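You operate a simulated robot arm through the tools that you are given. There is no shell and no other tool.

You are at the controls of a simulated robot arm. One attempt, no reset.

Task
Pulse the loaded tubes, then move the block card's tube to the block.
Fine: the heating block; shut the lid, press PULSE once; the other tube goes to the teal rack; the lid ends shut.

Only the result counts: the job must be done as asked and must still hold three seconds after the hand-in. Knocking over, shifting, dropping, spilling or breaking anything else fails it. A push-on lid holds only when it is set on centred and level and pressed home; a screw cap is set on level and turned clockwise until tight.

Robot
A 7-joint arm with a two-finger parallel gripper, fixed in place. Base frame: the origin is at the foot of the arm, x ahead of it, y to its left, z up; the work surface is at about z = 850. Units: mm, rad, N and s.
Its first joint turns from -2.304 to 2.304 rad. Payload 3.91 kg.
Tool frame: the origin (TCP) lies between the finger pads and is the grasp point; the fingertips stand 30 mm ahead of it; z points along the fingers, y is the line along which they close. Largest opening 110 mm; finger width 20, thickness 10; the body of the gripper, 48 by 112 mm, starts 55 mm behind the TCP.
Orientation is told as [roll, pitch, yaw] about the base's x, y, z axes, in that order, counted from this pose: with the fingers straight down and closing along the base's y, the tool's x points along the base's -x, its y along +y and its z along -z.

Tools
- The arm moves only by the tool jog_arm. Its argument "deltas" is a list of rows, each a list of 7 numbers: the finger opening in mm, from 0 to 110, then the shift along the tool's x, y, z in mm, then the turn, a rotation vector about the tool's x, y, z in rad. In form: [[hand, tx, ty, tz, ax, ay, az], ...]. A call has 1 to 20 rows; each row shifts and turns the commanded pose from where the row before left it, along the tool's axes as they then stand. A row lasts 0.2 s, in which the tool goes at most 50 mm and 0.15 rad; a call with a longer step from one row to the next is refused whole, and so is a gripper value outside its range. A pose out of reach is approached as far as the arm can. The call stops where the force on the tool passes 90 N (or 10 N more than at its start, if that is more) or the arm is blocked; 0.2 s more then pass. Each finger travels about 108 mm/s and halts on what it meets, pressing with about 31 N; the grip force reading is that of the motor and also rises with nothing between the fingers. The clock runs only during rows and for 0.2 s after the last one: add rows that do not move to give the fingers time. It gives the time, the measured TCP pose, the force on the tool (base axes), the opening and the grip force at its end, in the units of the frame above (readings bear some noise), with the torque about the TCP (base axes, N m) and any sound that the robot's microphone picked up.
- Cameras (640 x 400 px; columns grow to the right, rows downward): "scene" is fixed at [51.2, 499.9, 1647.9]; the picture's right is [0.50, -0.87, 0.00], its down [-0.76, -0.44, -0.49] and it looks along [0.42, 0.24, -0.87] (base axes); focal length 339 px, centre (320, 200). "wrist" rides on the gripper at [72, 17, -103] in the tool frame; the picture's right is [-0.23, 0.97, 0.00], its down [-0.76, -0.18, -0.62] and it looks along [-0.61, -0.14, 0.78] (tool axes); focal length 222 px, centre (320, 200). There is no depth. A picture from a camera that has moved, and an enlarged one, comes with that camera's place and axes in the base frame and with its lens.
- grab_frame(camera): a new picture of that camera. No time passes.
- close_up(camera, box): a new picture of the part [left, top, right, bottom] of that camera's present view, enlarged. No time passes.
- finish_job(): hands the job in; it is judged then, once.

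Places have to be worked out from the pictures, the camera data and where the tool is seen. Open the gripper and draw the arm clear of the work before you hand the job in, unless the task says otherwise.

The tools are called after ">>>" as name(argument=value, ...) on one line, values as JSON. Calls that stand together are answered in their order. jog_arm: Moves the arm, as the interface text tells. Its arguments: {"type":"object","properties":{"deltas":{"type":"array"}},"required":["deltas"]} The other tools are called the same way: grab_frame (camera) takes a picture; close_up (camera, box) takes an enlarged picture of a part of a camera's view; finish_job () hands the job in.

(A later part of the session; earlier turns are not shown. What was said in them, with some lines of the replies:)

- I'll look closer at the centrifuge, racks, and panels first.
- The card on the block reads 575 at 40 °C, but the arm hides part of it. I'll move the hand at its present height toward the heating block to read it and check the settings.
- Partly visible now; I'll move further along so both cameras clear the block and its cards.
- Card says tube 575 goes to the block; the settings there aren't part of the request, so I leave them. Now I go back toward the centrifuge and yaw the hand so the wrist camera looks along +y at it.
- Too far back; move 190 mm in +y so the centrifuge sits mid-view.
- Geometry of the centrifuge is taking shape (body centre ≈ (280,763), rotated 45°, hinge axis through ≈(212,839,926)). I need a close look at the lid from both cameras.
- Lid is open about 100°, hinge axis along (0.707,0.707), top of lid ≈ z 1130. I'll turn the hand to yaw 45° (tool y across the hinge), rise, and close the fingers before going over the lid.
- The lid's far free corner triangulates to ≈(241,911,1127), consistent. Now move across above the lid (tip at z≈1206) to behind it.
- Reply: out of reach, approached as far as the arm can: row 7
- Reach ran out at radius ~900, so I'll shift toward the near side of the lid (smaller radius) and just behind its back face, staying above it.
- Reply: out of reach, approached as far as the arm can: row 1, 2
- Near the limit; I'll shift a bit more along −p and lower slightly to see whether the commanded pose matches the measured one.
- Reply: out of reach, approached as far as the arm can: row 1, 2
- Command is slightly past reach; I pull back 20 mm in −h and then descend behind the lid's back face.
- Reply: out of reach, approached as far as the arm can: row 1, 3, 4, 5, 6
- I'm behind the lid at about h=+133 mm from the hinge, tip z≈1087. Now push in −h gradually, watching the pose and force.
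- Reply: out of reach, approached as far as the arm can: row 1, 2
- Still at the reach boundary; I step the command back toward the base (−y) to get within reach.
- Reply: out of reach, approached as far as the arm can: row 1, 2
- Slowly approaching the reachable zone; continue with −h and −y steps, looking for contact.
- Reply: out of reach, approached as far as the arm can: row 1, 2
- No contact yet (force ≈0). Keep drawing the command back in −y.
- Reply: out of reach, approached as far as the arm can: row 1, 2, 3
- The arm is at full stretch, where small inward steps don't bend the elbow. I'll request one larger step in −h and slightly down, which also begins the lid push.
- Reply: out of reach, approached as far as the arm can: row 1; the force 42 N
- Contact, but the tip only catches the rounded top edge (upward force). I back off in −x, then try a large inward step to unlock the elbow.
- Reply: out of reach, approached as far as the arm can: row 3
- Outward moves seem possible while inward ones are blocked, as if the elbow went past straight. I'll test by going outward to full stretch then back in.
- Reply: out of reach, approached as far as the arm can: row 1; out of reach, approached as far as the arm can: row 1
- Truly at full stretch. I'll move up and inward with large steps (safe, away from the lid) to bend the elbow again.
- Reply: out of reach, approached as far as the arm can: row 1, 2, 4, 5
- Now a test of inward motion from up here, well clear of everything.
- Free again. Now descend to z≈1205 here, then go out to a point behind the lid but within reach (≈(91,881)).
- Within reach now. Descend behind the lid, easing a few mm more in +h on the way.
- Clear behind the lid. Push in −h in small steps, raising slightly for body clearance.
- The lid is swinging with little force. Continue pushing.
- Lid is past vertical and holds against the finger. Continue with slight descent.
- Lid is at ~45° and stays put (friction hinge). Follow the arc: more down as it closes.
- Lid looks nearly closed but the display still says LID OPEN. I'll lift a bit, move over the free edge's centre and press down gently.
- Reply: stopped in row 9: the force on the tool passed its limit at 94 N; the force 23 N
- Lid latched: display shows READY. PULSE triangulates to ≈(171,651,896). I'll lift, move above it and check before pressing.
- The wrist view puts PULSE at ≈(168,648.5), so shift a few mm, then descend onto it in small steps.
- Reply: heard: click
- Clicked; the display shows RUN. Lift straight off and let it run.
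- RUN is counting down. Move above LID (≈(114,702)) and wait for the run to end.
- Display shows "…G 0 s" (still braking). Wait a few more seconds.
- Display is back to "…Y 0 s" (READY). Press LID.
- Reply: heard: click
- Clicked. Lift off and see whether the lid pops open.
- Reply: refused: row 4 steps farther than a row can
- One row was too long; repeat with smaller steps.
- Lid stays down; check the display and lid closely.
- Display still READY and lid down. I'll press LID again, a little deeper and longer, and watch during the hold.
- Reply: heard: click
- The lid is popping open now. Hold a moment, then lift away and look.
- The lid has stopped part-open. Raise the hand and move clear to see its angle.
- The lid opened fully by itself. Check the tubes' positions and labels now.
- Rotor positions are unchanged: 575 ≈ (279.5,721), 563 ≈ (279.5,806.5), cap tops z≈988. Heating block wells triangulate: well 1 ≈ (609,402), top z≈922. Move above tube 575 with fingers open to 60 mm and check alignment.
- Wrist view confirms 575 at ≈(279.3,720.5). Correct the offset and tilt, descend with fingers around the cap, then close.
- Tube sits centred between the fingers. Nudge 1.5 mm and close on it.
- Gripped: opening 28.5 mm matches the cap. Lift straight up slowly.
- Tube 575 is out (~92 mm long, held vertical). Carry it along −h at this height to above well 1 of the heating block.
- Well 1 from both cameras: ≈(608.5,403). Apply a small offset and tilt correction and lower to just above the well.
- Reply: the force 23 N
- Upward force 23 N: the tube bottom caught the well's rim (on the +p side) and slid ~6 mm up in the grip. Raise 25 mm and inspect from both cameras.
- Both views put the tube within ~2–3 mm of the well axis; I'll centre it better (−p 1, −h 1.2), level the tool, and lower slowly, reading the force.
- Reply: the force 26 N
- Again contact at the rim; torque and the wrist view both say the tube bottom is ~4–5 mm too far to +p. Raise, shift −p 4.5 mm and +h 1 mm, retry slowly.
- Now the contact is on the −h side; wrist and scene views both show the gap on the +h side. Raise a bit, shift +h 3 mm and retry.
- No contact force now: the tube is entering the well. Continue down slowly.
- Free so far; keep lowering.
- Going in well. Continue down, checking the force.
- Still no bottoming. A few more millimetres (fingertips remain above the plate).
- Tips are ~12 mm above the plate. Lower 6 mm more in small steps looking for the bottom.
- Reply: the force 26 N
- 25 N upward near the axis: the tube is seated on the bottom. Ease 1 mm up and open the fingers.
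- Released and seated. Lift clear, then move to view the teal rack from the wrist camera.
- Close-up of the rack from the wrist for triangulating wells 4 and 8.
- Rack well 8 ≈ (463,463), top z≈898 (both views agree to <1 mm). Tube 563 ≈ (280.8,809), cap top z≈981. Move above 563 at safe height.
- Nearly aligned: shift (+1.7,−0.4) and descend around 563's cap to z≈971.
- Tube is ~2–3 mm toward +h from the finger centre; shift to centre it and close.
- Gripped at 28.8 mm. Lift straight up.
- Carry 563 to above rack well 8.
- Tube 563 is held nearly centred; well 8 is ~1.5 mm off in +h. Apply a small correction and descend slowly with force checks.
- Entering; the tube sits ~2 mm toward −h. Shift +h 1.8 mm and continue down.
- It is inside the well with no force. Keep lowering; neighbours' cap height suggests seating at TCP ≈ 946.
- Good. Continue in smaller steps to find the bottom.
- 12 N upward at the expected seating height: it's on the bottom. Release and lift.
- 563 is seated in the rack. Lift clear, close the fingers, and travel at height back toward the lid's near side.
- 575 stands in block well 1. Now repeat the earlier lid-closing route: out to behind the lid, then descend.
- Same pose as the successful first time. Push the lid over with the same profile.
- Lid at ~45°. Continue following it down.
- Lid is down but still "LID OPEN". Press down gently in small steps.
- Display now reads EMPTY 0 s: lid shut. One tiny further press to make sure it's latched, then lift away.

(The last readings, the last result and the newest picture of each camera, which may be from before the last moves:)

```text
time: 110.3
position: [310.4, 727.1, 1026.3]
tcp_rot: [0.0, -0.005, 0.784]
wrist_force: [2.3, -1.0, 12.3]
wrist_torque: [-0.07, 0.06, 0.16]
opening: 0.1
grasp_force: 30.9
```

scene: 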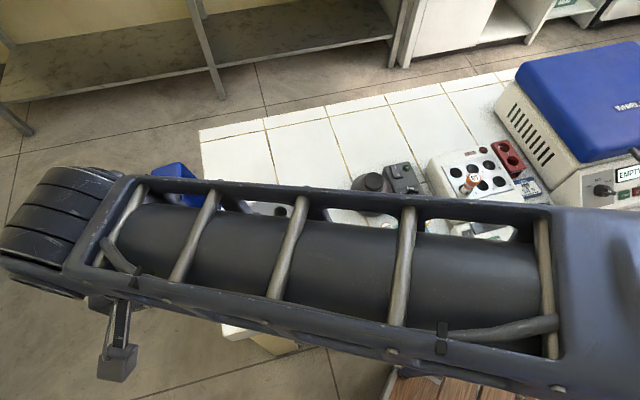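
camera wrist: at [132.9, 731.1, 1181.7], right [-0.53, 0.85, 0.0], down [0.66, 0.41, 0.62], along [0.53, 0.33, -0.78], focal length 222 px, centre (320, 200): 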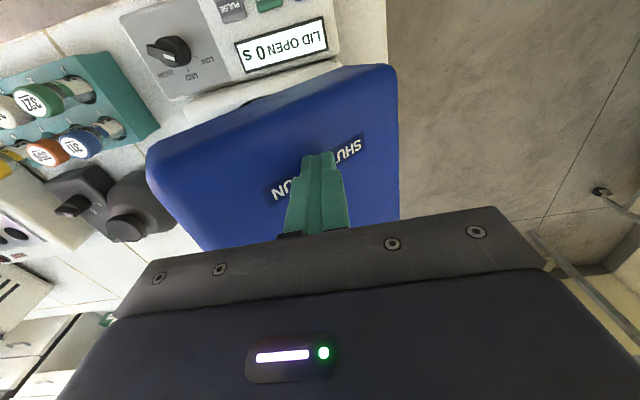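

Firm contact on a fully shut lid. Lift off, open the gripper and retreat clear, then inspect everything.

>>> jog_arm(deltas=[[0, 0, 0, -30, 0, 0, 0], [0, 0, 0, -45, 0, 0, 0], [0, 0, 0, -45, 0, 0, 0], [0, 0, 0, -40, 0, 0, 0], [60, 40, -20, 0, 0, 0, 0], [110, 40, -20, 0, 0, 0, 0], [110, 40, -20, 0, 0, 0, 0], [110, 40, -20, 0, 0, 0, 0], [110, 0, 0, 0, 0, 0, 0]])

>>> grab_frame(camera="scene")

>>> grab_frame(camera="wrist")

>>> close_up(camera="scene", box=[200, 150, 350, 330])

>>> close_up(camera="scene", box=[340, 120, 560, 280])

```text
time: 112.3
position: [255.0, 558.3, 1181.8]
tcp_rot: [-0.002, -0.002, 0.784]
wrist_force: [-1.0, 0.2, -0.5]
wrist_torque: [-0.01, 0.0, -0.01]
opening: 109.9
grasp_force: 0.1
```

```text
taken
```

scene: 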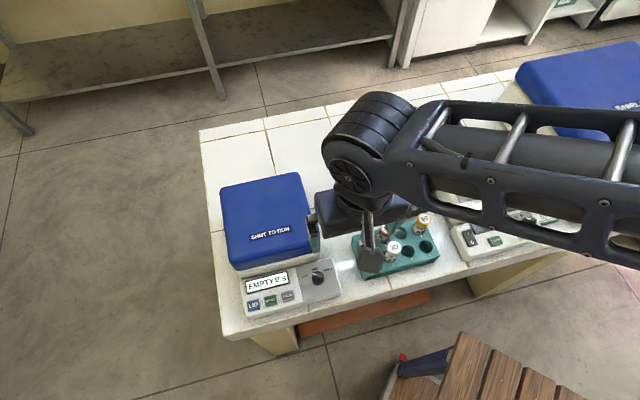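

```text
taken
camera wrist: at [191.7, 518.2, 1285.8], right [-0.53, 0.85, 0.0], down [0.66, 0.41, 0.62], along [0.53, 0.33, -0.78], focal length 222 px, centre (320, 200)
```

wrist: 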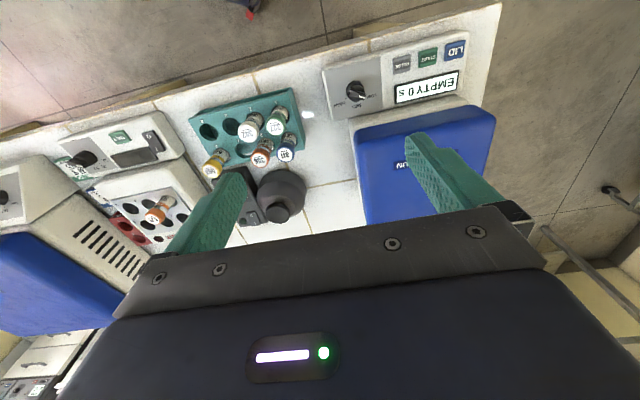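

```text
2.22 times, centred on (275, 240) of scene
camera zoom: at [51.2, 499.9, 1647.9], right [0.5, -0.87, 0.0], down [-0.76, -0.44, -0.49], along [0.42, 0.24, -0.87], focal length 753 px, centre (420, 111)
```

zoom: 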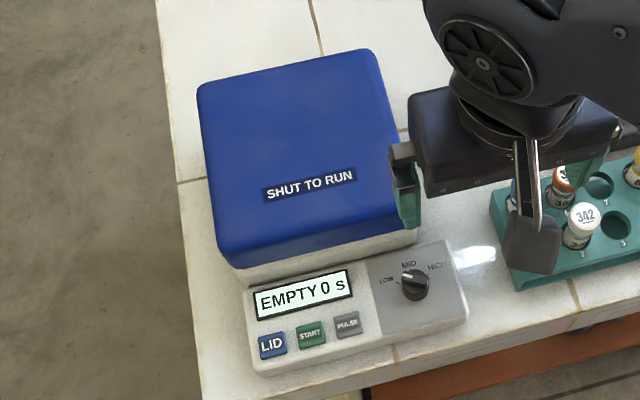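

```text
2.50 times, centred on (450, 200) of scene
camera zoom: at [51.2, 499.9, 1647.9], right [0.5, -0.87, 0.0], down [-0.76, -0.44, -0.49], along [0.42, 0.24, -0.87], focal length 847 px, centre (-5, 200)
```

zoom: 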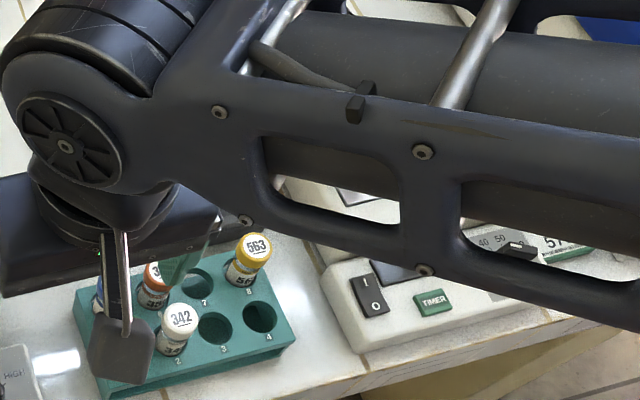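

Lid stays shut (EMPTY 0 s). Retreat a little further for a clear last look at the block and rack.

>>> jog_arm(deltas=[[110, 30, 30, -20, 0, 0, 0], [110, 20, 30, -20, 0, 0, 0], [110, 0, 0, 0, 0, 0, 0], [110, 0, 0, 0, 0, 0, 0]])

>>> close_up(camera="scene", box=[340, 120, 560, 280])

>>> close_up(camera="wrist", box=[40, 60, 340, 260])

```text
time: 113.3
position: [174.7, 566.2, 1223.0]
tcp_rot: [-0.002, 0.0, 0.784]
wrist_force: [0.7, 0.5, -0.5]
wrist_torque: [0.0, 0.02, 0.0]
opening: 110.0
grasp_force: 0.0
```

```text
2.50 times, centred on (450, 200) of scene
camera zoom: at [51.2, 499.9, 1647.9], right [0.5, -0.87, 0.0], down [-0.76, -0.44, -0.49], along [0.42, 0.24, -0.87], focal length 847 px, centre (-5, 200)
```

zoom: 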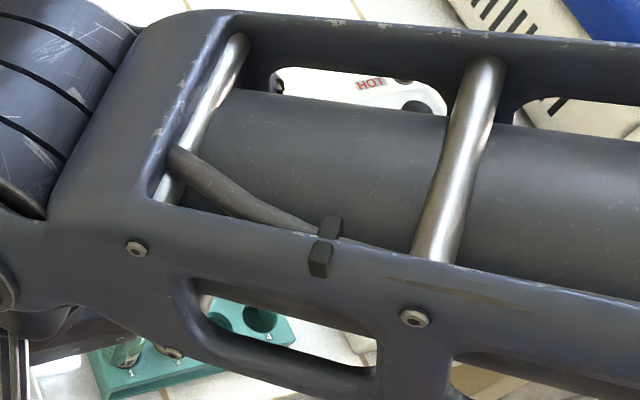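

```text
2.00 times, centred on (190, 160) of wrist
camera zoom: at [112.2, 525.9, 1326.7], right [-0.53, 0.85, 0.0], down [0.66, 0.41, 0.62], along [0.53, 0.33, -0.78], focal length 444 px, centre (580, 280)
```

zoom: 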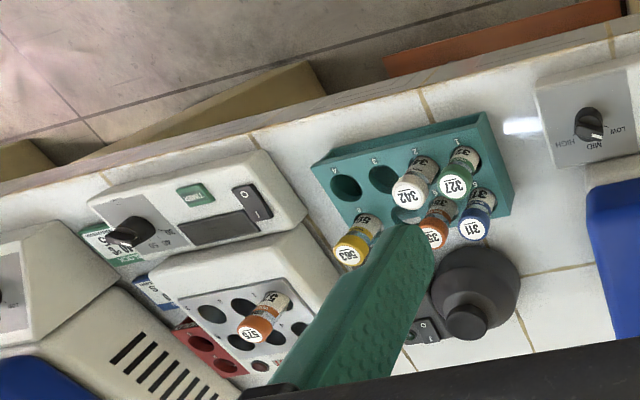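

Tube 575 is in heating-block well 1, tube 563 is in teal-rack well 8, and the lid is shut with one PULSE run done. The arm is clear and the gripper open, so I'm handing in.

>>> finish_job()

```text
The job is handed in.
```

I pulsed the two loaded tubes once and moved each to its place. The job is handed in; I don't have the judging result.

- **Pulse:** I shut the lid and pressed PULSE once. The display showed RUN, counted down, and returned to READY before I opened the lid again.
- **Tube 575 (the one on the block card):** it is seated in well 1 of the heating block. It caught the rim of the well on the first three tries before going in. Nothing looked damaged or spilled.
- **Tube 563:** it is seated in well 8 of the teal rack.
- **Lid:** it ended shut, with the display reading EMPTY 0 s.
- **Left alone:** the block card also says 40 °C. Since you asked only for the tube to be moved, I did not change the block's dial or switch it on.

The gripper was open and the arm clear of the work at hand-in.
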